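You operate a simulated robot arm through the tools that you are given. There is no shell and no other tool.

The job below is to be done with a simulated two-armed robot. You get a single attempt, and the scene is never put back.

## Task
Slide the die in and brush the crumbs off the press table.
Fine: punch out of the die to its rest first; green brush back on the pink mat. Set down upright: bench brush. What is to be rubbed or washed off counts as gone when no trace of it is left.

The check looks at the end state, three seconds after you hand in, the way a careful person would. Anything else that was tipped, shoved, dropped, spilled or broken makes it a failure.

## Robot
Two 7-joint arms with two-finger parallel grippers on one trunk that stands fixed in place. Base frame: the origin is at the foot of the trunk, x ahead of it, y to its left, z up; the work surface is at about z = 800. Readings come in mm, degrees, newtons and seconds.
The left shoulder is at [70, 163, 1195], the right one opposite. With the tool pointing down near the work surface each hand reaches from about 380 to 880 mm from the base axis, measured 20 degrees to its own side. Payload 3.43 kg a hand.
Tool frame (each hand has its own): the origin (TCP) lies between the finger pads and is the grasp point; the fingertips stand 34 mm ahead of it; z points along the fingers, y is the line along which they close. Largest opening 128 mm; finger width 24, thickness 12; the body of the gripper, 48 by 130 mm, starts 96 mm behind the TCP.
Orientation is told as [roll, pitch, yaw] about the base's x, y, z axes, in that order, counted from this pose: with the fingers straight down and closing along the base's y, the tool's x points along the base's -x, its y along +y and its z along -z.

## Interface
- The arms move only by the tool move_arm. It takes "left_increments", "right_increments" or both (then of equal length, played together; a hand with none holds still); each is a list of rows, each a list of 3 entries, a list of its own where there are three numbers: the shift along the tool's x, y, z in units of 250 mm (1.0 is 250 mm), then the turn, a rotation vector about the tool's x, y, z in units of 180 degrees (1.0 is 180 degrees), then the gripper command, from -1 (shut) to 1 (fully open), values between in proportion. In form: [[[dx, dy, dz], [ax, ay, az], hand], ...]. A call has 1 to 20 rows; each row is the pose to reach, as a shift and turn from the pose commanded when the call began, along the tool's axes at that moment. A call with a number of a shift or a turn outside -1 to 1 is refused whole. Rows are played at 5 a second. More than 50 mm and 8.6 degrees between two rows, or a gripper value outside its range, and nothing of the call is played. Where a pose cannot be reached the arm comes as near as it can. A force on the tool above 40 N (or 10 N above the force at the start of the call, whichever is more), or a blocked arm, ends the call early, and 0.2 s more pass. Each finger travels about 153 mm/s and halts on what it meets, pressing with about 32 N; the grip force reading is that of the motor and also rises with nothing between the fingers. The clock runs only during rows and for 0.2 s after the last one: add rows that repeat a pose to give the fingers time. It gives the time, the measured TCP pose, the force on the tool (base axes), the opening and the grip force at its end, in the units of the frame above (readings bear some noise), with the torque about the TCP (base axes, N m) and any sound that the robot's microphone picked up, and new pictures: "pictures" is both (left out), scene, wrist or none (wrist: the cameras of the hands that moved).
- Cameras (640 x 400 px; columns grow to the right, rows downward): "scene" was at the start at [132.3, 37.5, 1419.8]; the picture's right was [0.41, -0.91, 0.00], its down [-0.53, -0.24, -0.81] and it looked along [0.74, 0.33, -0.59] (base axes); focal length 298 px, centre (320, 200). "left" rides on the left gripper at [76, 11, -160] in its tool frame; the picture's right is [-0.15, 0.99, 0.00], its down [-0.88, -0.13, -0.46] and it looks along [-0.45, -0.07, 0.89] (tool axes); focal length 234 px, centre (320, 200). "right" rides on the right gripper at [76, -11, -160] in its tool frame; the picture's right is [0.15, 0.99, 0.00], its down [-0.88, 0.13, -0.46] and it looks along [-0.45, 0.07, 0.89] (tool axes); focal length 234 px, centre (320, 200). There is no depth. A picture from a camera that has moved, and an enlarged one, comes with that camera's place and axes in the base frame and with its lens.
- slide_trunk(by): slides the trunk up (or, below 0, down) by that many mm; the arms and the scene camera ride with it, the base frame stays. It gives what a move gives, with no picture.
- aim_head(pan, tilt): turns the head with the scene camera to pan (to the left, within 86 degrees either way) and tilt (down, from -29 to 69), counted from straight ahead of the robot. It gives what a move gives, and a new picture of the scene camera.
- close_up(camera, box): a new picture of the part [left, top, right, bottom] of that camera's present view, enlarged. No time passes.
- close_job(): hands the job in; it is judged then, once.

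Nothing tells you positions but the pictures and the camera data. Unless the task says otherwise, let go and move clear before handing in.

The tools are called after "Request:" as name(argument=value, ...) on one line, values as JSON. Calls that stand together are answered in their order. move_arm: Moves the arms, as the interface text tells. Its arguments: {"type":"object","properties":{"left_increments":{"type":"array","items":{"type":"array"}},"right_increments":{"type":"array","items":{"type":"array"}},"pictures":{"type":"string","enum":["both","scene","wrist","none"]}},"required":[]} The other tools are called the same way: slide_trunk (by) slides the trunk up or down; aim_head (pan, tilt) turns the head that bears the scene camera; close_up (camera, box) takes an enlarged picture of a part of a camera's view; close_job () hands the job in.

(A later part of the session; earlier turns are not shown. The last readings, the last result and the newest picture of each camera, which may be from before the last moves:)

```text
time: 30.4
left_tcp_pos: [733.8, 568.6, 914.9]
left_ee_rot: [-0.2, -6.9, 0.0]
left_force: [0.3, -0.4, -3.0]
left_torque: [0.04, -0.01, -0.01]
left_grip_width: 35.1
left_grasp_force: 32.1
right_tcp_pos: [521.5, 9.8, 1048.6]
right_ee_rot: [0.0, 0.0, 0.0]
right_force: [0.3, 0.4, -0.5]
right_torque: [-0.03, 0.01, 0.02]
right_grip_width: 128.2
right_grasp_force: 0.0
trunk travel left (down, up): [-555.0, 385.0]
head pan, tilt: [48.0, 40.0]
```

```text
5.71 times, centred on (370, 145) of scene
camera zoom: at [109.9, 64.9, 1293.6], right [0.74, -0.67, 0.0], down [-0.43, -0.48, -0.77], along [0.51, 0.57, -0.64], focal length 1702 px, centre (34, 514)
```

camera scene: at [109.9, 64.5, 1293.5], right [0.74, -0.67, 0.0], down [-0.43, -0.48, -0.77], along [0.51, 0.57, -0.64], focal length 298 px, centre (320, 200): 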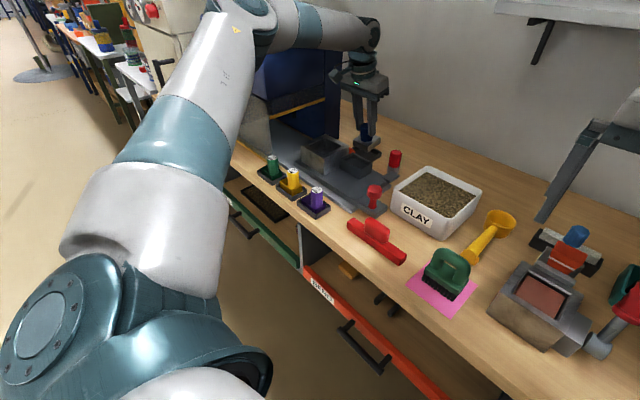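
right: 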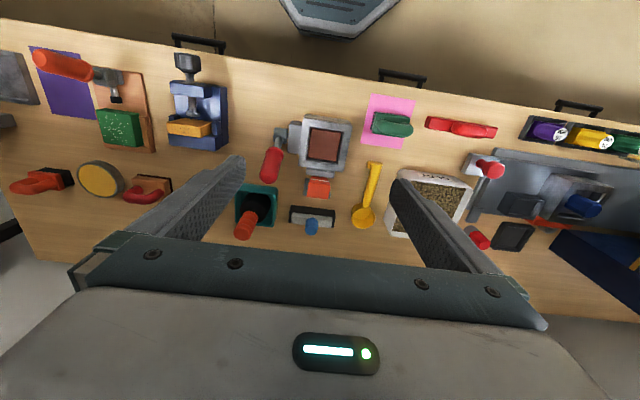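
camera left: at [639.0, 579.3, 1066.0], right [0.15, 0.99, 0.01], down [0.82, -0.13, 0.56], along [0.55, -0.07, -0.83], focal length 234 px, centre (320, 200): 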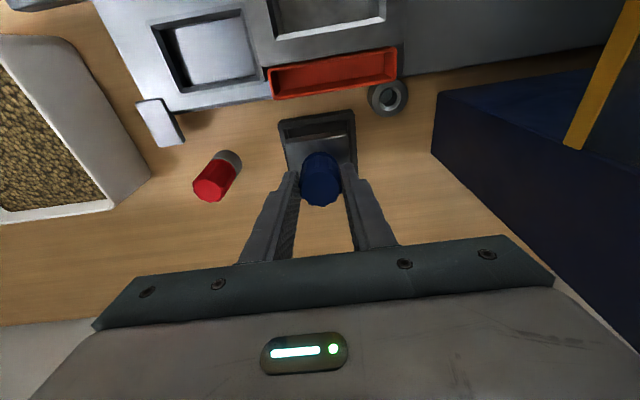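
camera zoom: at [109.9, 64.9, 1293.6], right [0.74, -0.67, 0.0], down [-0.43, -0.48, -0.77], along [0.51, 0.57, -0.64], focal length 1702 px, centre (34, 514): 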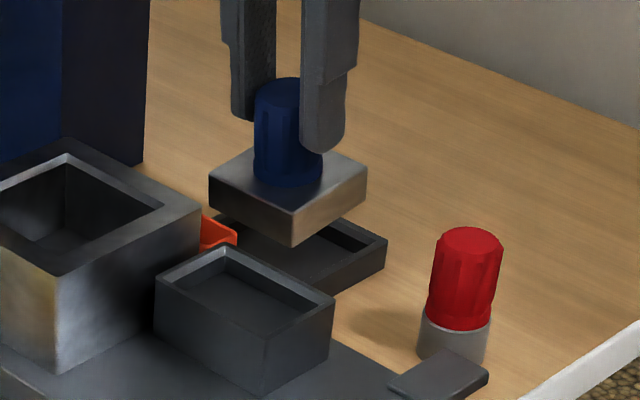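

Plate now pitched about 6° with its front edge at x≈711 and back at x≈768, inside the tray's opening. I'll lower until the bottom is just above the tray floor.

Request:
move_arm(left_increments=[[[0.008, 0, 0.04], [0, 0, 0], -1], [[0.0128, 0, 0.07], [0, 0, 0], -1], [[0.0165, 0, 0.1], [0, 0, 0], -1], [[0.0196, 0, 0.1266], [0, 0, 0], -1], [[0.0196, 0, 0.1266], [0, 0, 0], -1]], pictures="wrist")

Request:
close_up(camera="left", box=[240, 60, 400, 200])

Request:
close_up(camera="scene", box=[330, 110, 410, 180])

```text
time: 31.6
left_tcp_pos: [733.5, 568.9, 885.6]
left_ee_rot: [-0.1, -7.1, 0.0]
left_force: [-0.3, 1.3, 2.0]
left_torque: [0.23, 0.1, -0.01]
left_grip_width: 35.0
left_grasp_force: 31.9
right_tcp_pos: [521.1, 11.8, 1048.6]
right_ee_rot: [-0.2, 0.0, 0.0]
right_force: [-0.4, 0.5, -0.1]
right_torque: [-0.02, 0.01, 0.02]
right_grip_width: 128.1
right_grasp_force: 0.1
trunk travel left (down, up): [-555.0, 385.0]
head pan, tilt: [48.0, 40.0]
camera left: at [638.9, 579.2, 1035.0], right [0.15, 0.99, 0.02], down [0.82, -0.13, 0.56], along [0.56, -0.07, -0.83], focal length 234 px, centre (320, 200)
```

left: 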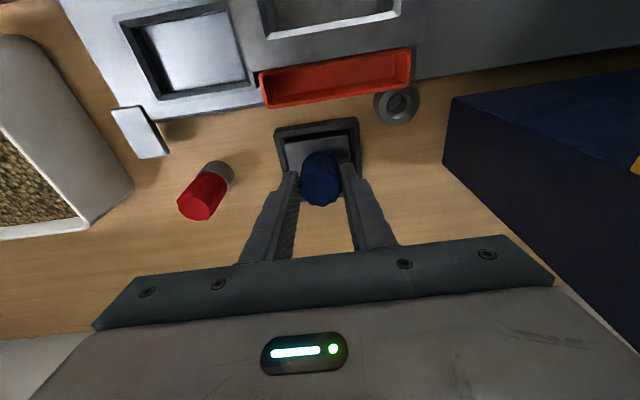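

```text
2.86 times, centred on (320, 130) of left
camera zoom: at [638.9, 579.2, 1035.0], right [0.15, 0.99, 0.02], down [0.82, -0.13, 0.56], along [0.56, -0.07, -0.83], focal length 669 px, centre (320, 400)
```

zoom: 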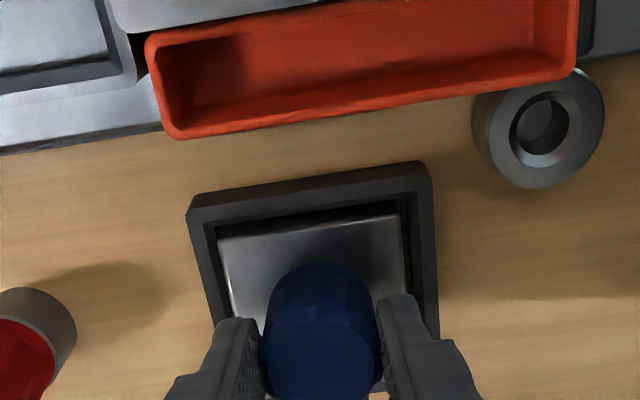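

```text
5.71 times, centred on (370, 145) of scene
camera zoom: at [109.2, 64.5, 1293.7], right [0.74, -0.67, 0.0], down [-0.43, -0.48, -0.77], along [0.51, 0.57, -0.64], focal length 1702 px, centre (34, 514)
```

zoom: 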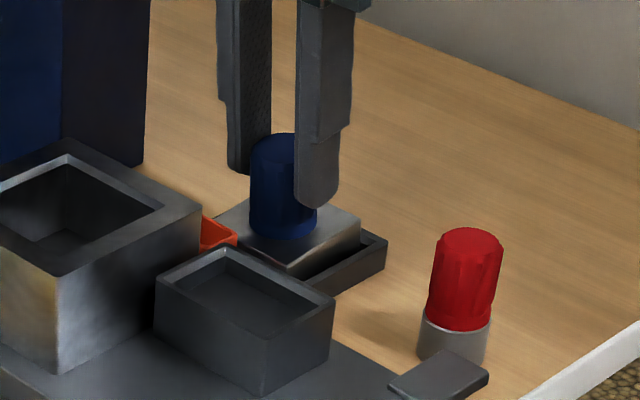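

The plate's front bottom edge is resting on the tray floor inside the rim. I'll ease the grip open so it settles flat.

Request:
move_arm(left_increments=[[[0, 0, 0], [0, 0, 0], -0.43], [[0, 0, 0], [0, 0, 0], -0.41], [[0, 0, 0], [0, 0, 0], -0.38], [[0, 0, 0], [0, 0, 0], -0.3], [[0, 0, 0], [0, 0, 0], -0.15], [[0, 0, 0], [0, 0, 0], -0.05]], pictures="wrist")

Request:
close_up(camera="left", box=[240, 60, 400, 200])

Request:
close_up(camera="scene", box=[330, 110, 410, 180])

```text
time: 33.0
left_tcp_pos: [734.0, 569.5, 884.8]
left_ee_rot: [-0.1, -7.0, 0.0]
left_force: [-0.3, 0.2, 0.4]
left_torque: [0.0, 0.0, 0.02]
left_grip_width: 60.5
left_grasp_force: 0.0
right_tcp_pos: [521.2, 11.1, 1048.5]
right_ee_rot: [0.0, 0.0, 0.0]
right_force: [0.4, 0.0, -0.5]
right_torque: [0.0, 0.03, 0.0]
right_grip_width: 128.2
right_grasp_force: 0.1
trunk travel left (down, up): [-555.0, 385.0]
head pan, tilt: [48.0, 40.0]
camera left: at [639.0, 579.2, 1034.5], right [0.15, 0.99, 0.02], down [0.82, -0.13, 0.56], along [0.56, -0.07, -0.83], focal length 234 px, centre (320, 200)
```

left: 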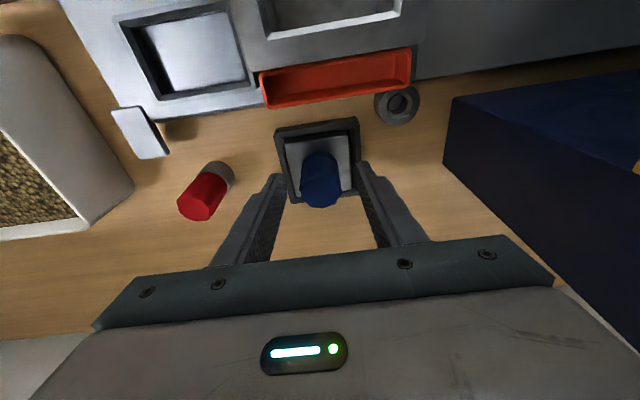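

```text
2.86 times, centred on (320, 130) of left
camera zoom: at [639.0, 579.2, 1034.5], right [0.15, 0.99, 0.02], down [0.82, -0.13, 0.56], along [0.56, -0.07, -0.83], focal length 669 px, centre (320, 400)
```

zoom: 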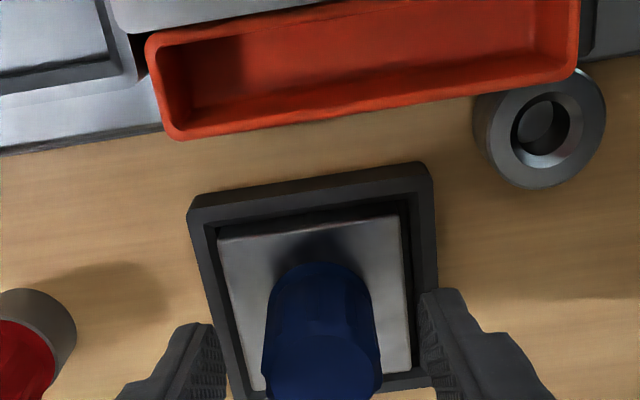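

```text
5.71 times, centred on (370, 145) of scene
camera zoom: at [109.5, 64.6, 1293.6], right [0.74, -0.67, 0.0], down [-0.43, -0.48, -0.77], along [0.51, 0.57, -0.64], focal length 1702 px, centre (34, 514)
```

zoom: 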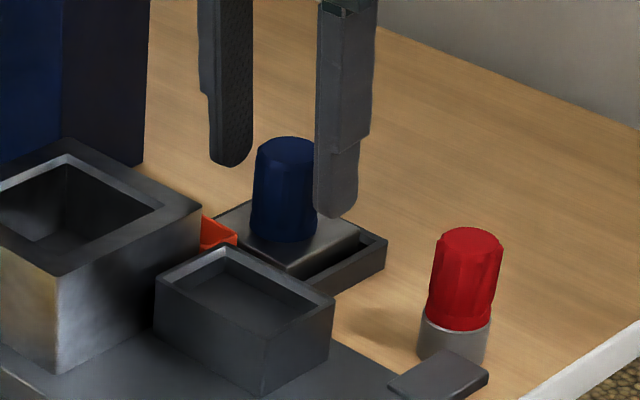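

The punch now sits flat in its tray. I'll withdraw the left hand upward and look into the press to see where the die must go.

Request:
move_arm(left_increments=[[[-0.0146, 0, -0.119], [0, 0, 0], -0.05], [[-0.0293, 0, -0.238], [0, 0, 0], -0.05], [[-0.0439, 0, -0.357], [0, 0, 0], 0.1], [[-0.0585, 0, -0.4764], [0, 0, 0], 0.3], [[0.1, 0, -0.55], [0, 0, 0], 0.5], [[0.25, 0, -0.6], [0, 0, 0], 0.5]], pictures="both")

Request:
close_up(camera="scene", box=[230, 80, 410, 220])

Request:
close_up(camera="scene", box=[240, 80, 340, 150])

```text
time: 34.4
left_tcp_pos: [652.7, 567.8, 1027.6]
left_ee_rot: [-0.1, -7.0, 0.1]
left_force: [-0.5, -0.1, 0.1]
left_torque: [0.03, -0.01, 0.0]
left_grip_width: 96.1
left_grasp_force: 0.0
right_tcp_pos: [521.2, 10.1, 1048.8]
right_ee_rot: [-0.1, 0.0, 0.0]
right_force: [0.1, 0.3, -0.5]
right_torque: [0.0, 0.02, 0.0]
right_grip_width: 128.2
right_grasp_force: 0.1
trunk travel left (down, up): [-555.0, 385.0]
head pan, tilt: [48.0, 40.0]
camera scene: at [108.4, 64.4, 1293.7], right [0.74, -0.67, 0.0], down [-0.43, -0.48, -0.77], along [0.51, 0.57, -0.64], focal length 298 px, centre (320, 200)
camera left: at [556.9, 578.6, 1177.8], right [0.15, 0.99, 0.02], down [0.82, -0.13, 0.56], along [0.56, -0.07, -0.83], focal length 234 px, centre (320, 200)
```

scene: 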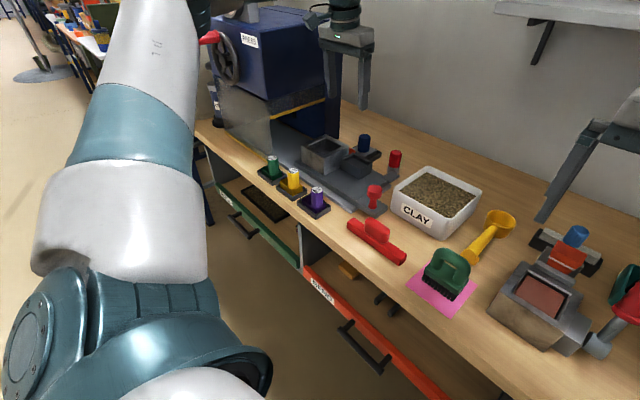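
left: 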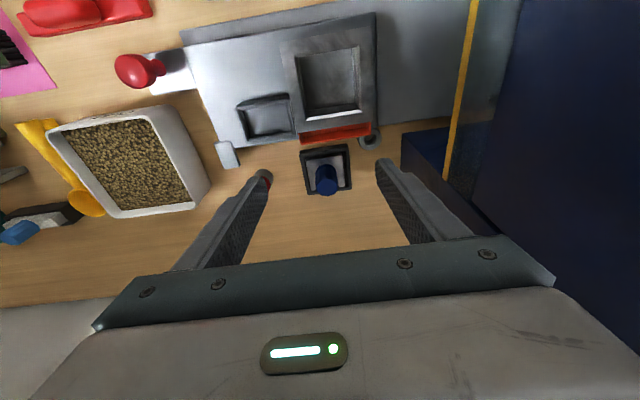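

```text
2.86 times, centred on (320, 150) of scene
camera zoom: at [108.4, 64.4, 1293.7], right [0.74, -0.67, 0.0], down [-0.43, -0.48, -0.77], along [0.51, 0.57, -0.64], focal length 851 px, centre (320, 343)
```

zoom: 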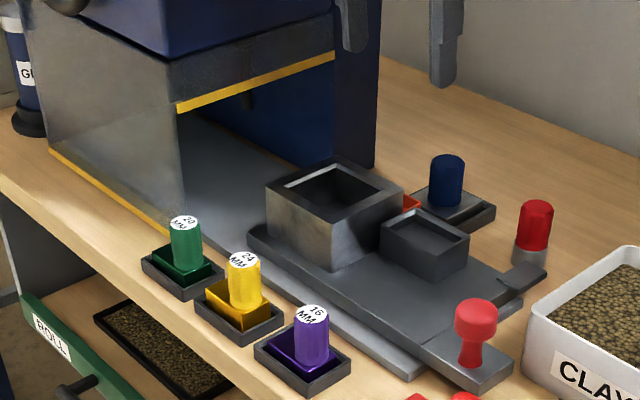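

```text
5.71 times, centred on (290, 115) of scene
camera zoom: at [108.4, 64.4, 1293.7], right [0.74, -0.67, 0.0], down [-0.43, -0.48, -0.77], along [0.51, 0.57, -0.64], focal length 1702 px, centre (491, 686)
```

zoom: 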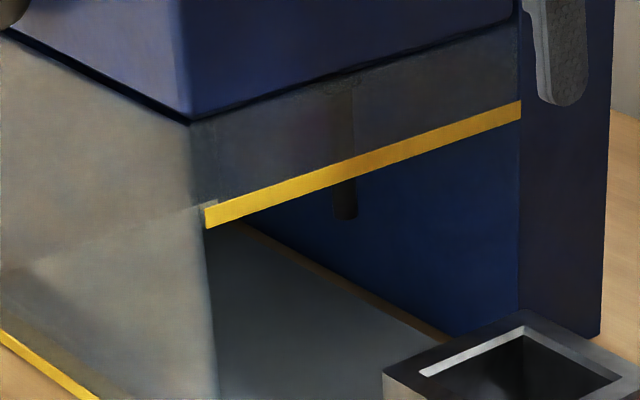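

The punch stands in its tray and the die is empty. I'll take a side look into the press with the left wrist camera, at a low and nearly horizontal angle.

Request:
move_arm(left_increments=[[[0.046, -0.138, -0.058], [0, 0.01, 0], 0.5], [[0.092, -0.276, -0.116], [0, 0.02, 0], 0.5], [[0.139, -0.414, -0.174], [0, 0.03, 0], 0.5], [[0.185, -0.552, -0.232], [0, 0.0389, 0], 0.5]], pictures="none")

Request:
move_arm(left_increments=[[[0, 0.014, 0.034], [-0.0185, -0.0185, -0.0321], 0.5], [[0, 0.029, 0.069], [-0.0371, -0.0371, -0.0642], 0.5], [[0, 0.043, 0.103], [-0.0556, -0.0556, -0.0964], 0.5], [[0, 0.057, 0.137], [-0.0742, -0.0742, -0.1285], 0.5], [[0, 0.071, 0.171], [-0.0927, -0.0927, -0.1606], 0.5], [[0, 0.086, 0.206], [-0.1113, -0.1113, -0.1927], 0.5], [[0, 0.1, 0.24], [-0.1298, -0.1298, -0.2249], 0.5], [[0, 0.114, 0.274], [-0.1483, -0.1483, -0.257], 0.5], [[0, 0.129, 0.309], [-0.1669, -0.1669, -0.2891], 0.5], [[0, 0.143, 0.343], [-0.1854, -0.1854, -0.3212], 0.5], [[0, 0.157, 0.377], [-0.204, -0.204, -0.3533], 0.5], [[0, 0.171, 0.411], [-0.2225, -0.2225, -0.3855], 0.5], [[0, 0.186, 0.446], [-0.2411, -0.2411, -0.4176], 0.5], [[0, 0.2, 0.48], [-0.2596, -0.2596, -0.4497], 0.5]], pictures="both")

```text
time: 35.4
left_tcp_pos: [602.0, 428.2, 1076.8]
left_ee_rot: [-0.2, 0.0, 0.0]
left_force: [-0.2, 0.5, 0.3]
left_torque: [0.03, 0.0, 0.02]
left_grip_width: 96.1
left_grasp_force: 0.2
right_tcp_pos: [520.3, 8.4, 1048.5]
right_ee_rot: [0.1, 0.0, 0.0]
right_force: [0.7, -0.4, -0.4]
right_torque: [0.02, -0.05, 0.02]
right_grip_width: 128.2
right_grasp_force: 0.1
trunk travel left (down, up): [-555.0, 385.0]
head pan, tilt: [48.0, 40.0]
```

```text
time: 38.4
left_tcp_pos: [601.7, 481.5, 958.0]
left_ee_rot: [-0.1, -59.8, 90.1]
left_force: [0.7, 0.5, -1.0]
left_torque: [-0.02, 0.02, 0.03]
left_grip_width: 95.7
left_grasp_force: 0.0
right_tcp_pos: [521.4, 10.3, 1048.3]
right_ee_rot: [0.1, 0.1, -0.1]
right_force: [-0.2, 0.0, 0.9]
right_torque: [0.04, 0.02, 0.0]
right_grip_width: 127.9
right_grasp_force: 0.1
trunk travel left (down, up): [-555.0, 385.0]
head pan, tilt: [48.0, 40.0]
camera scene: at [110.4, 64.8, 1293.6], right [0.74, -0.67, 0.0], down [-0.43, -0.48, -0.77], along [0.51, 0.57, -0.64], focal length 298 px, centre (320, 200)
camera left: at [589.7, 303.0, 972.5], right [-0.99, 0.07, 0.13], down [0.13, 0.05, 0.99], along [0.07, 1.0, -0.06], focal length 234 px, centre (320, 200)
```

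scene: 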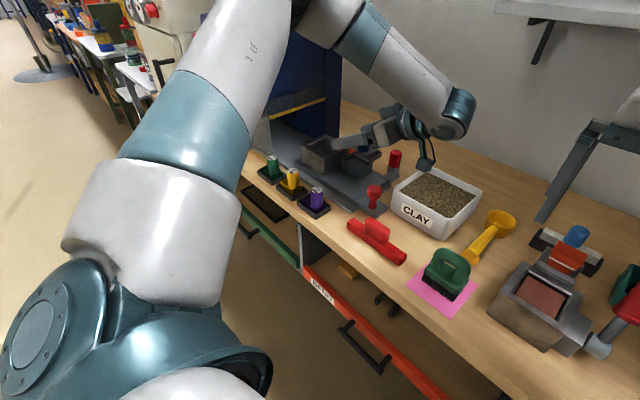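
left: 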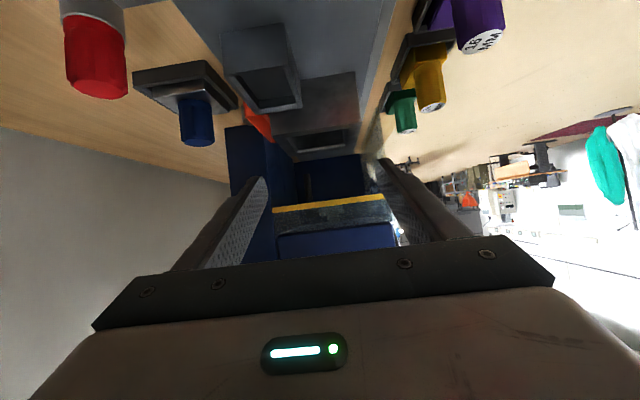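

Request:
close_up(camera="left", box=[260, 130, 410, 260])

Request:
close_up(camera="left", box=[270, 145, 400, 210])

Request:
close_up(camera="left", box=[120, 20, 440, 200])

```text
3.08 times, centred on (335, 195) of left
camera zoom: at [589.7, 303.0, 972.5], right [-0.99, 0.07, 0.13], down [0.13, 0.05, 0.99], along [0.07, 1.0, -0.06], focal length 720 px, centre (274, 215)
```

zoom: 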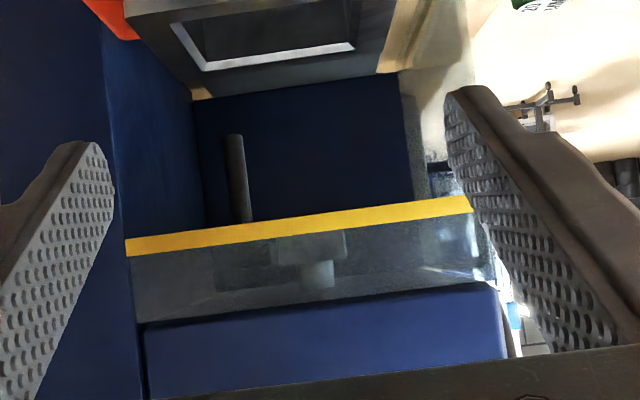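

```text
4.92 times, centred on (335, 178) of left
camera zoom: at [589.7, 303.0, 972.5], right [-0.99, 0.07, 0.13], down [0.13, 0.05, 0.99], along [0.07, 1.0, -0.06], focal length 1153 px, centre (246, 311)
```

zoom: 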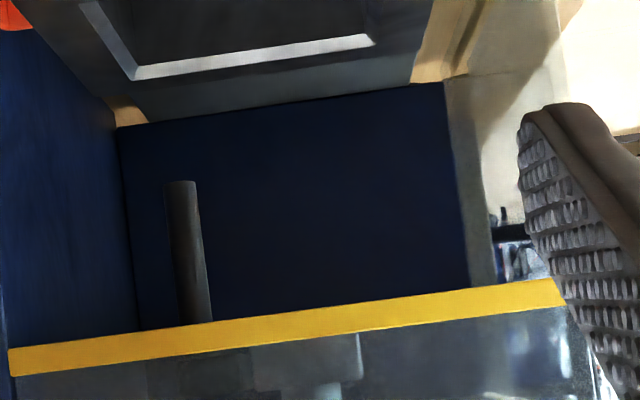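

```text
2.00 times, centred on (280, 110) of left
camera zoom: at [589.7, 303.0, 972.5], right [-0.99, 0.07, 0.13], down [0.13, 0.05, 0.99], along [0.07, 1.0, -0.06], focal length 468 px, centre (400, 380)
```

zoom: 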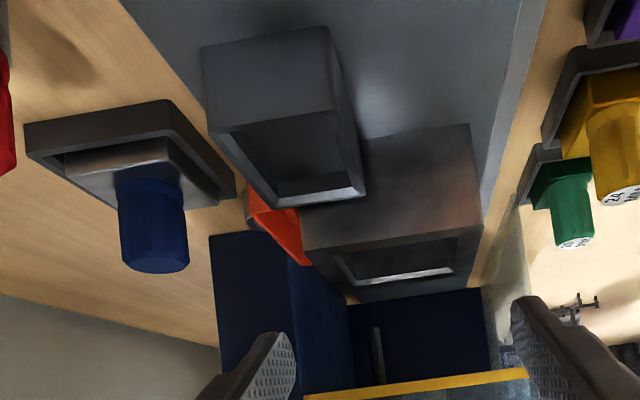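

Inside the press, a thin rod hangs at about (644, 785) down to z≈887, which would have hit the punch knob. The empty die clears it. The red knob of the sled is at about (553, 376, 875); I'll bring the left hand above it.

Request:
move_arm(left_increments=[[[-0.007, 0.013, -0.039], [0.0185, 0.0185, 0.0321], 0.3], [[-0.015, 0.027, -0.078], [0.0371, 0.0371, 0.0642], 0.1], [[-0.022, 0.04, -0.117], [0.0556, 0.0556, 0.0964], 0.1], [[-0.029, 0.054, -0.155], [0.0742, 0.0742, 0.1285], 0.1], [[-0.036, 0.067, -0.194], [0.0927, 0.0927, 0.1606], 0.1], [[-0.044, 0.081, -0.233], [0.1113, 0.1113, 0.1927], 0.1], [[-0.051, 0.094, -0.272], [0.1298, 0.1298, 0.2249], 0.1], [[-0.058, 0.107, -0.311], [0.1483, 0.1483, 0.257], 0.1], [[-0.066, 0.121, -0.35], [0.1669, 0.1669, 0.2891], 0.1], [[-0.073, 0.134, -0.389], [0.1854, 0.1854, 0.3212], 0.1], [[-0.08, 0.148, -0.427], [0.204, 0.204, 0.3533], 0.1], [[-0.087, 0.161, -0.466], [0.2225, 0.2225, 0.3855], 0.1], [[-0.095, 0.175, -0.505], [0.2411, 0.2411, 0.4176], 0.1], [[-0.102, 0.188, -0.544], [0.2596, 0.2596, 0.4497], 0.1]], pictures="both")

Request:
close_up(camera="left", box=[230, 80, 410, 250])

Request:
close_up(camera="scene", box=[320, 140, 460, 240])

```text
time: 41.4
left_tcp_pos: [552.8, 375.9, 1049.6]
left_ee_rot: [-0.2, 0.1, -0.2]
left_force: [-0.3, 0.3, 0.1]
left_torque: [0.02, 0.01, -0.02]
left_grip_width: 70.5
left_grasp_force: 0.0
right_tcp_pos: [521.6, 10.7, 1049.4]
right_ee_rot: [0.0, 0.0, 0.0]
right_force: [1.0, 0.0, -1.3]
right_torque: [0.01, 0.0, 0.0]
right_grip_width: 128.1
right_grasp_force: 0.0
trunk travel left (down, up): [-555.0, 385.0]
head pan, tilt: [48.0, 40.0]
camera scene: at [109.8, 64.6, 1293.6], right [0.74, -0.67, 0.0], down [-0.43, -0.48, -0.77], along [0.51, 0.57, -0.64], focal length 298 px, centre (320, 200)
camera left: at [478.3, 386.3, 1209.3], right [0.15, 0.99, 0.0], down [0.88, -0.13, 0.45], along [0.45, -0.07, -0.89], focal length 234 px, centre (320, 200)
```

scene: 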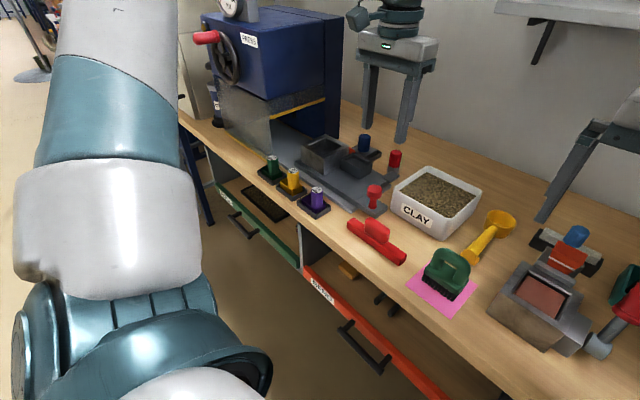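
left: 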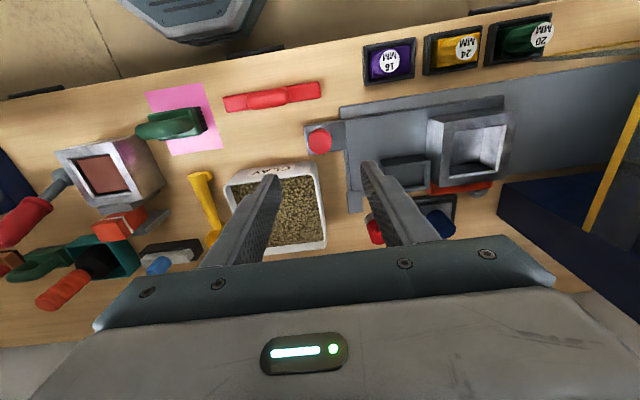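

```text
2.35 times, centred on (320, 165) of left
camera zoom: at [478.3, 386.3, 1209.3], right [0.15, 0.99, 0.0], down [0.88, -0.13, 0.45], along [0.45, -0.07, -0.89], focal length 551 px, centre (320, 282)
```

zoom: 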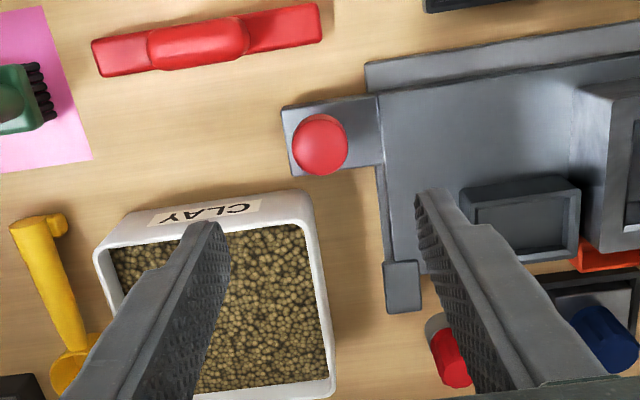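

```text
4.00 times, centred on (390, 190) of scene
camera zoom: at [109.8, 64.6, 1293.6], right [0.74, -0.67, 0.0], down [-0.43, -0.48, -0.77], along [0.51, 0.57, -0.64], focal length 1192 px, centre (40, 240)
```

zoom: 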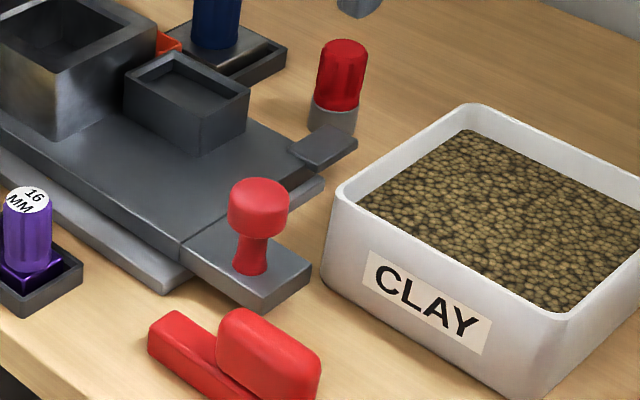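

The knob head is at about (555, 376), z 857–890, about 35 mm across, and the clay tray's corner is well clear at x≈584. I'll descend onto the knob and grip it.

Request:
move_arm(left_increments=[[[-0.002, -0.002, 0.17], [0, 0, 0], -0.1], [[-0.004, -0.002, 0.34], [0, 0, 0], -0.1], [[-0.008, -0.002, 0.51], [0, 0, 0], -0.1], [[-0.008, -0.002, 0.6], [0, 0, 0], -0.1], [[-0.008, -0.002, 0.676], [0, 0, 0], -0.1], [[-0.008, -0.002, 0.676], [0, 0, 0], -0.1]], pictures="both")

Request:
close_up(camera="scene", box=[320, 140, 460, 240])

Request:
close_up(camera="left", box=[230, 60, 410, 250])

```text
time: 42.8
left_tcp_pos: [555.3, 375.4, 877.7]
left_ee_rot: [-0.1, 0.0, 0.0]
left_force: [0.1, 0.2, -0.1]
left_torque: [0.0, -0.03, 0.03]
left_grip_width: 57.8
left_grasp_force: 0.1
right_tcp_pos: [520.0, 11.3, 1049.8]
right_ee_rot: [0.0, 0.1, -0.1]
right_force: [-0.1, -0.1, -0.8]
right_torque: [-0.01, -0.05, 0.05]
right_grip_width: 127.8
right_grasp_force: 0.0
trunk travel left (down, up): [-555.0, 385.0]
head pan, tilt: [48.0, 40.0]
camera scene: at [109.1, 64.5, 1293.7], right [0.74, -0.67, 0.0], down [-0.43, -0.48, -0.77], along [0.51, 0.57, -0.64], focal length 298 px, centre (320, 200)
camera left: at [479.0, 385.3, 1038.0], right [0.15, 0.99, 0.0], down [0.88, -0.13, 0.46], along [0.45, -0.07, -0.89], focal length 234 px, centre (320, 200)
```

scene: 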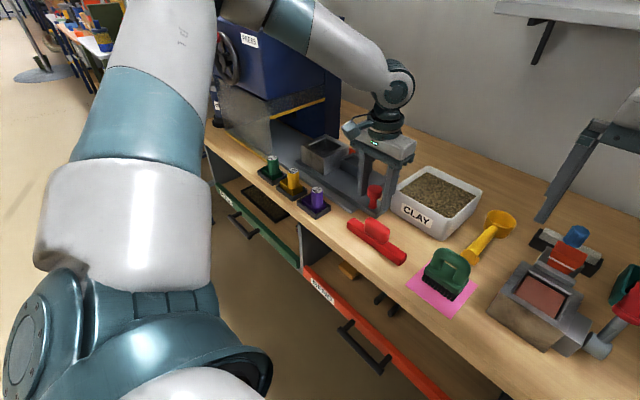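
left: 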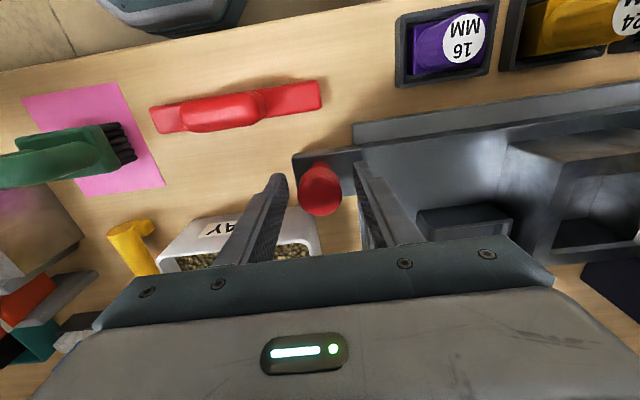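

```text
4.00 times, centred on (390, 190) of scene
camera zoom: at [109.1, 64.5, 1293.7], right [0.74, -0.67, 0.0], down [-0.43, -0.48, -0.77], along [0.51, 0.57, -0.64], focal length 1192 px, centre (40, 240)
```

zoom: 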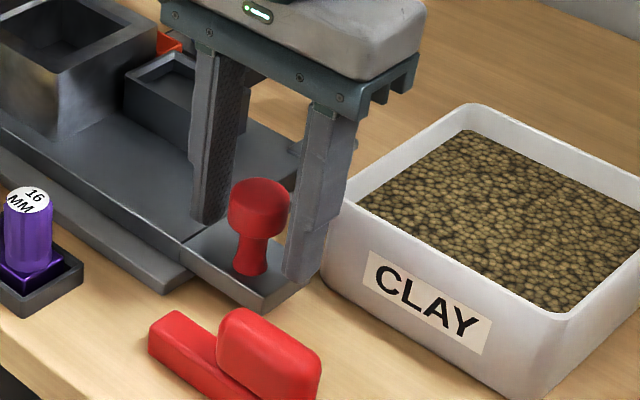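

```text
2.11 times, centred on (320, 155) of left
camera zoom: at [479.0, 385.3, 1038.0], right [0.15, 0.99, 0.0], down [0.88, -0.13, 0.46], along [0.45, -0.07, -0.89], focal length 493 px, centre (320, 295)
```

zoom: 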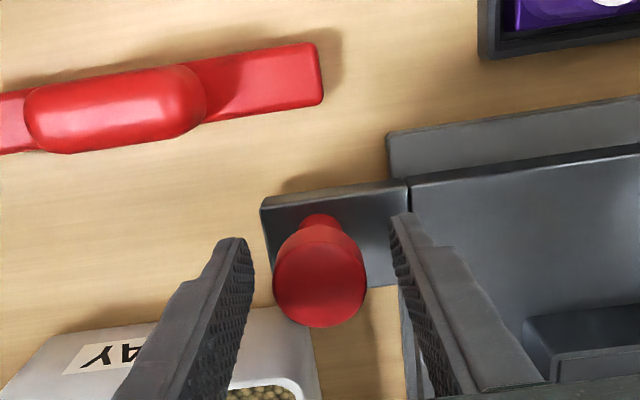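

Knob is centred between the fingers. I'll close and start sliding the sled in +y, 40 mm first.

Request:
move_arm(left_increments=[[[0, 0, 0], [0, 0, 0], -0.4], [[0, 0, 0], [0, 0, 0], -1], [[0, 0, 0], [0, 0, 0], -1], [[0, 0.02, 0], [0, 0, 0], -1], [[0, 0.06, 0], [0, 0, 0], -1], [[0, 0.11, 0], [0, 0, 0], -1], [[0, 0.16, 0], [0, 0, 0], -1], [[0, 0.16, 0], [0, 0, 0], -1]], pictures="both")

Request:
close_up(camera="scene", box=[260, 100, 440, 240])

```text
time: 44.6
left_tcp_pos: [555.3, 415.8, 878.2]
left_ee_rot: [0.0, 0.1, -0.1]
left_force: [0.9, -0.6, -2.2]
left_torque: [0.25, 1.03, -0.07]
left_grip_width: 33.7
left_grasp_force: 44.7
right_tcp_pos: [521.6, 11.0, 1048.3]
right_ee_rot: [0.0, -0.1, 0.1]
right_force: [-0.2, 0.4, -0.4]
right_torque: [0.0, 0.02, 0.02]
right_grip_width: 128.2
right_grasp_force: 0.0
trunk travel left (down, up): [-555.0, 385.0]
head pan, tilt: [48.0, 40.0]
camera scene: at [110.0, 64.8, 1293.6], right [0.74, -0.67, 0.0], down [-0.43, -0.48, -0.77], along [0.51, 0.57, -0.64], focal length 298 px, centre (320, 200)
camera left: at [479.4, 425.3, 1037.9], right [0.15, 0.99, 0.0], down [0.88, -0.13, 0.45], along [0.45, -0.07, -0.89], focal length 234 px, centre (320, 200)
```

scene: 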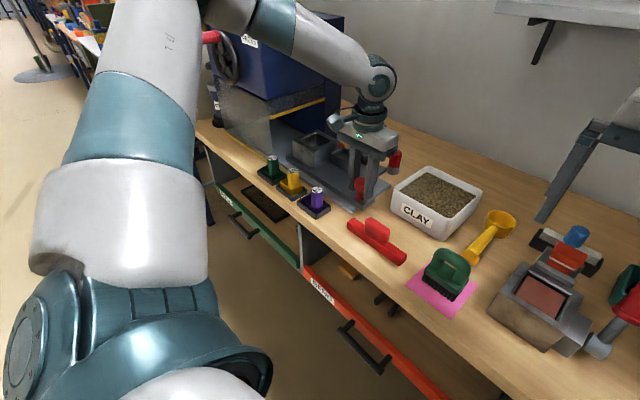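
left: 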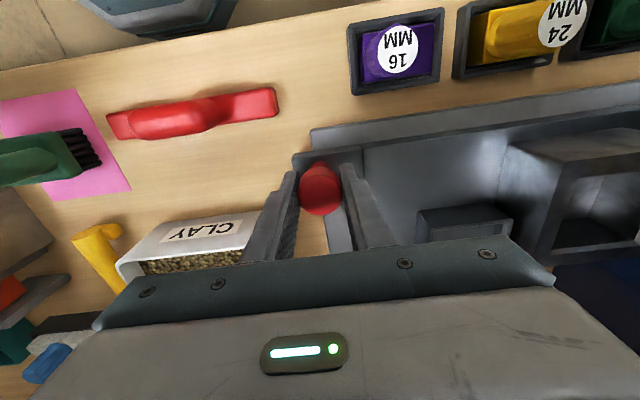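

```text
2.86 times, centred on (350, 170) of scene
camera zoom: at [110.0, 64.8, 1293.6], right [0.74, -0.67, 0.0], down [-0.43, -0.48, -0.77], along [0.51, 0.57, -0.64], focal length 851 px, centre (234, 286)
```

zoom: 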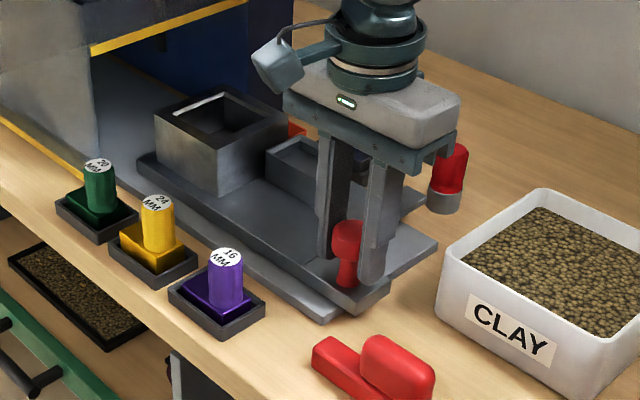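

The sled follows the hand smoothly. I'll continue sliding, watching the force.

Request:
move_arm(left_increments=[[[0, 0.06, 0], [0, 0, 0], -1], [[0, 0.12, 0], [0, 0, 0], -1], [[0, 0.18, 0], [0, 0, 0], -1], [[0, 0.24, 0], [0, 0, 0], -1], [[0, 0.3, 0], [0, 0, 0], -1], [[0, 0.36, 0], [0, 0, 0], -1], [[0, 0.36, 0], [0, 0, 0], -1]], pictures="both")

Request:
close_up(camera="scene", box=[230, 80, 440, 240])

Request:
close_up(camera="left", box=[200, 80, 640, 260])

```text
time: 46.2
left_tcp_pos: [555.5, 507.5, 877.1]
left_ee_rot: [-0.1, 0.2, 0.0]
left_force: [-8.6, 1.6, -22.1]
left_torque: [0.53, 0.24, 0.06]
left_grip_width: 33.8
left_grasp_force: 45.1
right_tcp_pos: [521.9, 12.0, 1048.7]
right_ee_rot: [-0.1, 0.1, 0.1]
right_force: [0.0, -0.1, -0.4]
right_torque: [-0.03, 0.0, -0.03]
right_grip_width: 128.1
right_grasp_force: 0.1
trunk travel left (down, up): [-555.0, 385.0]
head pan, tilt: [48.0, 40.0]
camera scene: at [110.6, 66.8, 1293.3], right [0.74, -0.67, 0.0], down [-0.43, -0.48, -0.76], along [0.51, 0.57, -0.64], focal length 298 px, centre (320, 200)
camera left: at [479.8, 518.4, 1038.3], right [0.15, 0.99, 0.0], down [0.88, -0.13, 0.45], along [0.45, -0.07, -0.89], focal length 234 px, centre (320, 200)
```

scene: 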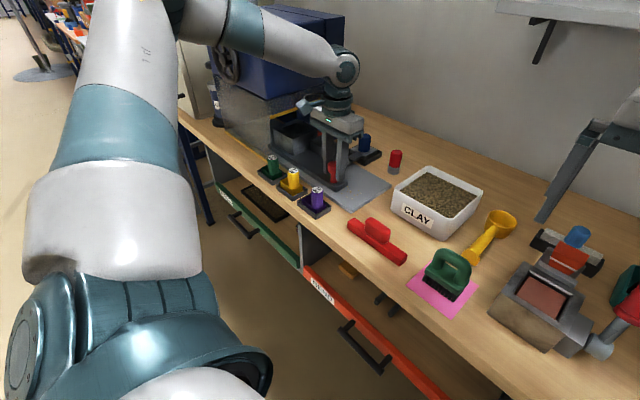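
left: 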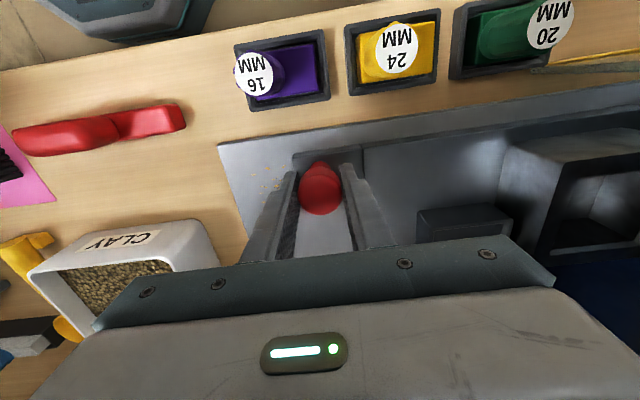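

```text
2.50 times, centred on (335, 160) of scene
camera zoom: at [110.6, 66.8, 1293.3], right [0.74, -0.67, 0.0], down [-0.43, -0.48, -0.76], along [0.51, 0.57, -0.64], focal length 745 px, centre (282, 300)
```

zoom: 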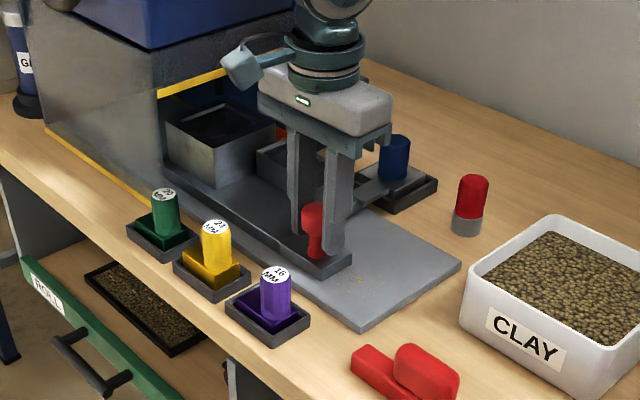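

```text
1.45 times, centred on (420, 170) of left
camera zoom: at [479.8, 518.4, 1038.3], right [0.15, 0.99, 0.0], down [0.88, -0.13, 0.45], along [0.45, -0.07, -0.89], focal length 341 px, centre (174, 244)
```

zoom: 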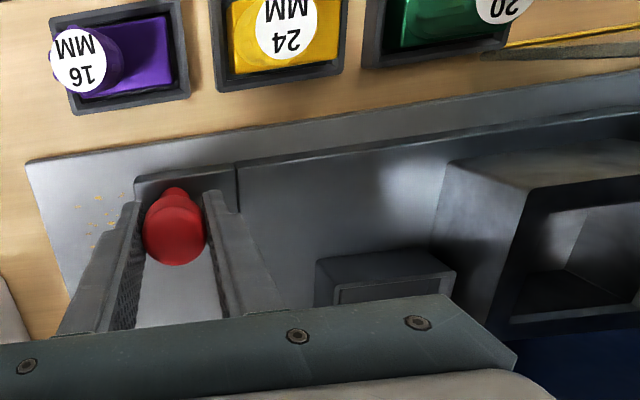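

Crumbs have appeared on the uncovered right end of the table. There is some vertical strain in the grip, so I'll loosen the fingers to a cage around the knob and keep pushing with the finger.

Request:
move_arm(left_increments=[[[0, 0, 0], [0, 0, 0], -0.38], [[0, 0, 0], [0, 0, 0], -0.38], [[0, 0.04, 0], [0, 0, 0], -0.38], [[0, 0.08, 0], [0, 0, 0], -0.38], [[0, 0.12, 0], [0, 0, 0], -0.38], [[0, 0.16, 0], [0, 0, 0], -0.38], [[0, 0.16, 0], [0, 0, 0], -0.38]], pictures="both")

Request:
close_up(camera="scene", box=[230, 80, 440, 240])

```text
time: 47.8
left_tcp_pos: [555.4, 544.0, 881.3]
left_ee_rot: [-0.1, -0.1, -0.1]
left_force: [-0.1, -1.6, -0.4]
left_torque: [0.04, -0.01, 0.05]
left_grip_width: 40.7
left_grasp_force: 0.6
right_tcp_pos: [521.0, 10.7, 1048.4]
right_ee_rot: [0.0, 0.0, 0.0]
right_force: [0.7, -0.3, 1.1]
right_torque: [0.04, 0.02, 0.02]
right_grip_width: 128.1
right_grasp_force: 0.1
trunk travel left (down, up): [-555.0, 385.0]
head pan, tilt: [48.0, 40.0]
camera scene: at [109.6, 64.4, 1293.6], right [0.74, -0.67, 0.0], down [-0.43, -0.48, -0.77], along [0.51, 0.57, -0.64], focal length 298 px, centre (320, 200)
camera left: at [480.2, 555.6, 1041.7], right [0.15, 0.99, 0.0], down [0.88, -0.13, 0.46], along [0.45, -0.07, -0.89], focal length 234 px, centre (320, 200)
```

scene: 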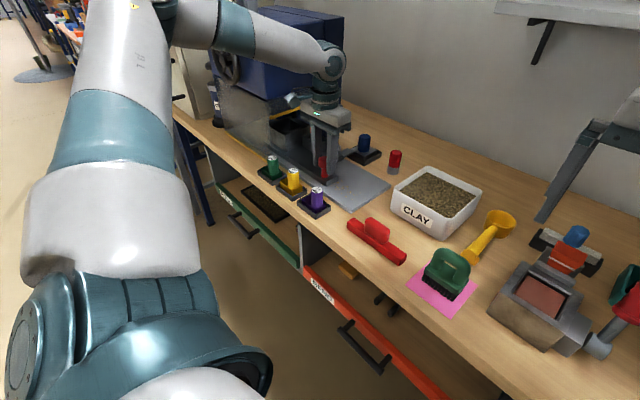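
left: 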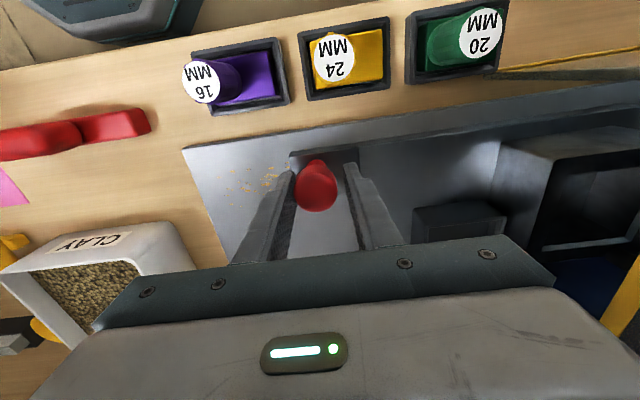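

```text
2.50 times, centred on (335, 160) of scene
camera zoom: at [109.6, 64.4, 1293.6], right [0.74, -0.67, 0.0], down [-0.43, -0.48, -0.77], along [0.51, 0.57, -0.64], focal length 745 px, centre (282, 300)
```

zoom: 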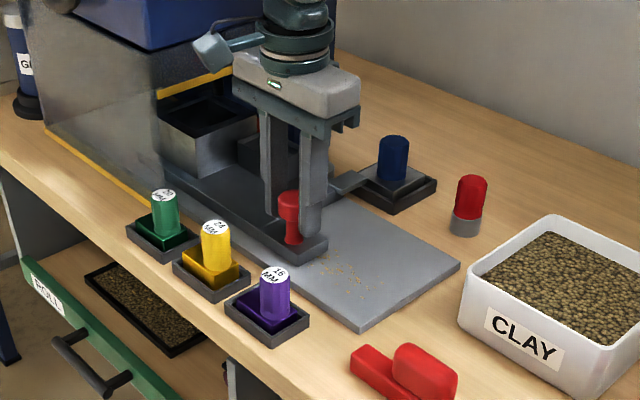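

The force is low now. The sled's back tab passes close to the punch tray, so I'll check that it isn't touching.

Request:
close_up(camera="scene", box=[320, 120, 410, 180])

Request:
close_up(camera="scene", box=[260, 90, 350, 160])

Request:
close_up(camera="scene", box=[310, 160, 410, 220])

```text
6.67 times, centred on (365, 150) of scene
camera zoom: at [109.6, 64.4, 1293.6], right [0.74, -0.67, 0.0], down [-0.43, -0.48, -0.77], along [0.51, 0.57, -0.64], focal length 1986 px, centre (20, 533)
```

zoom: 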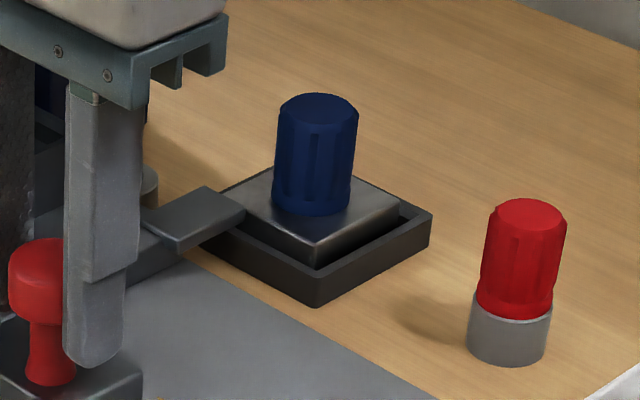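

```text
5.71 times, centred on (305, 125) of scene
camera zoom: at [109.6, 64.4, 1293.6], right [0.74, -0.67, 0.0], down [-0.43, -0.48, -0.77], along [0.51, 0.57, -0.64], focal length 1702 px, centre (406, 629)
```

zoom: 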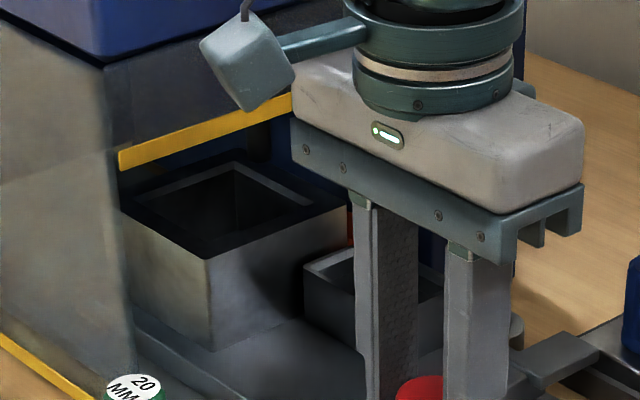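

```text
6.40 times, centred on (360, 190) of scene
camera zoom: at [109.6, 64.4, 1293.6], right [0.74, -0.67, 0.0], down [-0.43, -0.48, -0.77], along [0.51, 0.57, -0.64], focal length 1906 px, centre (64, 264)
```

zoom: 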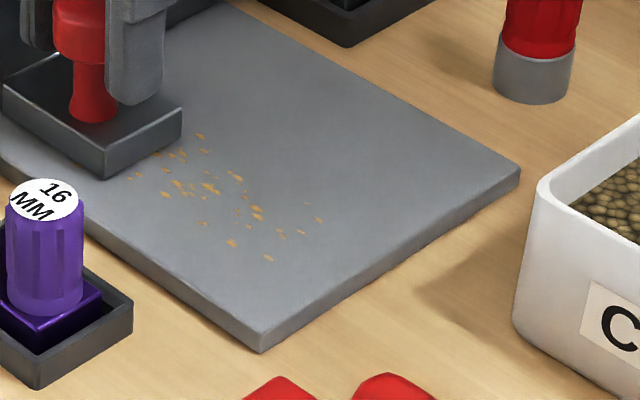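

Nothing is touching; the tab clears the tray's front wall. I'll keep pushing gently toward the end of travel.

Request:
move_arm(left_increments=[[[0, 0.04, 0], [0, 0, 0], -0.38], [[0, 0.08, 0], [0, 0, 0], -0.38], [[0, 0.12, 0], [0, 0, 0], -0.38], [[0, 0.16, 0], [0, 0, 0], -0.38], [[0, 0.16, 0], [0, 0, 0], -0.38]], pictures="both")

Request:
close_up(camera="scene", box=[230, 80, 440, 240])

Request:
close_up(camera="scene", box=[320, 120, 410, 180])

```text
time: 49.0
left_tcp_pos: [554.9, 587.9, 880.4]
left_ee_rot: [-0.1, 0.1, 0.0]
left_force: [-0.4, -1.0, -0.3]
left_torque: [0.02, 0.01, 0.01]
left_grip_width: 40.2
left_grasp_force: 0.4
right_tcp_pos: [521.3, 11.0, 1049.0]
right_ee_rot: [0.0, -0.1, 0.0]
right_force: [0.0, -0.7, 0.6]
right_torque: [-0.04, 0.02, -0.01]
right_grip_width: 128.0
right_grasp_force: 0.2
trunk travel left (down, up): [-555.0, 385.0]
head pan, tilt: [48.0, 40.0]
camera scene: at [109.5, 64.5, 1293.6], right [0.74, -0.67, 0.0], down [-0.43, -0.48, -0.77], along [0.51, 0.57, -0.64], focal length 298 px, centre (320, 200)
camera left: at [478.8, 597.0, 1040.7], right [0.15, 0.99, 0.0], down [0.88, -0.13, 0.45], along [0.45, -0.07, -0.89], focal length 234 px, centre (320, 200)
```

scene: 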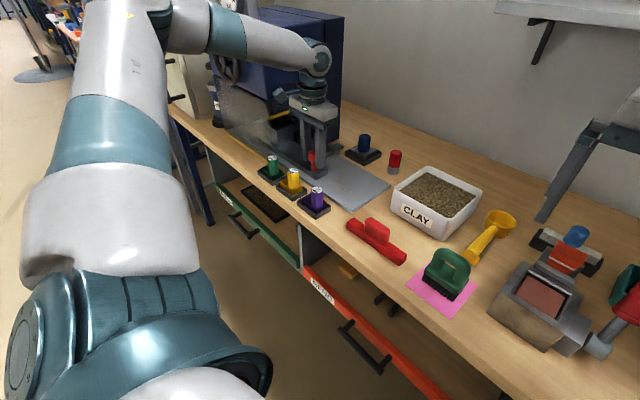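
left: 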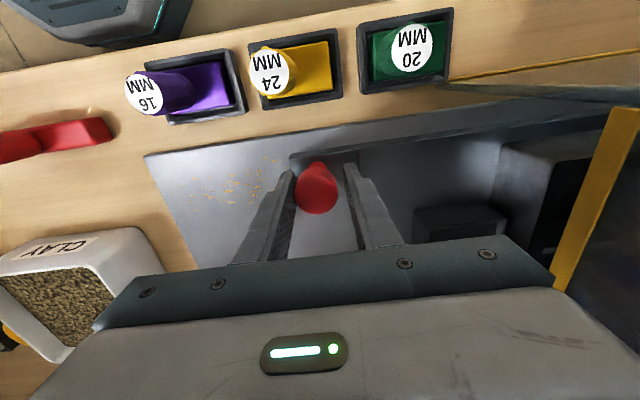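

```text
2.50 times, centred on (335, 160) of scene
camera zoom: at [109.5, 64.5, 1293.6], right [0.74, -0.67, 0.0], down [-0.43, -0.48, -0.77], along [0.51, 0.57, -0.64], focal length 745 px, centre (282, 300)
```

zoom: 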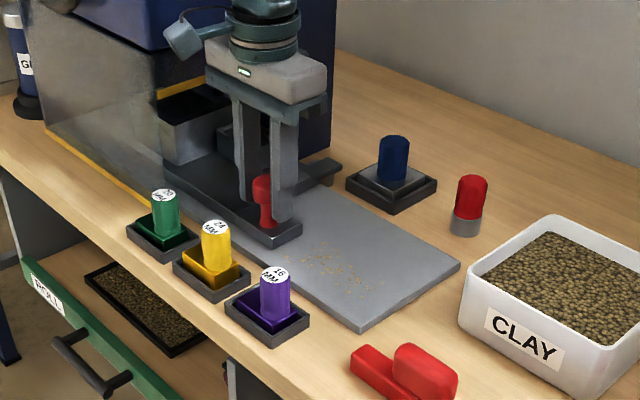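

```text
6.67 times, centred on (365, 150) of scene
camera zoom: at [109.5, 64.5, 1293.6], right [0.74, -0.67, 0.0], down [-0.43, -0.48, -0.77], along [0.51, 0.57, -0.64], focal length 1986 px, centre (20, 533)
```

zoom: 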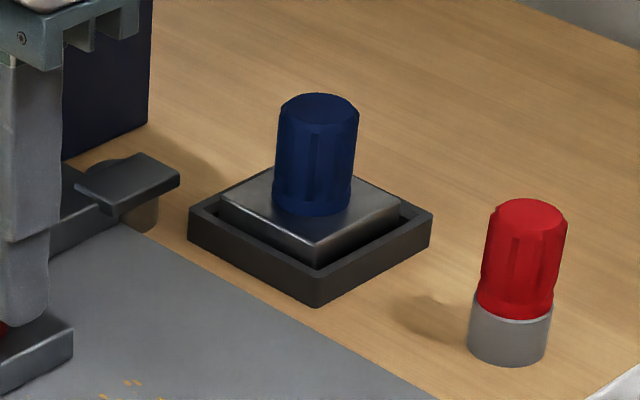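

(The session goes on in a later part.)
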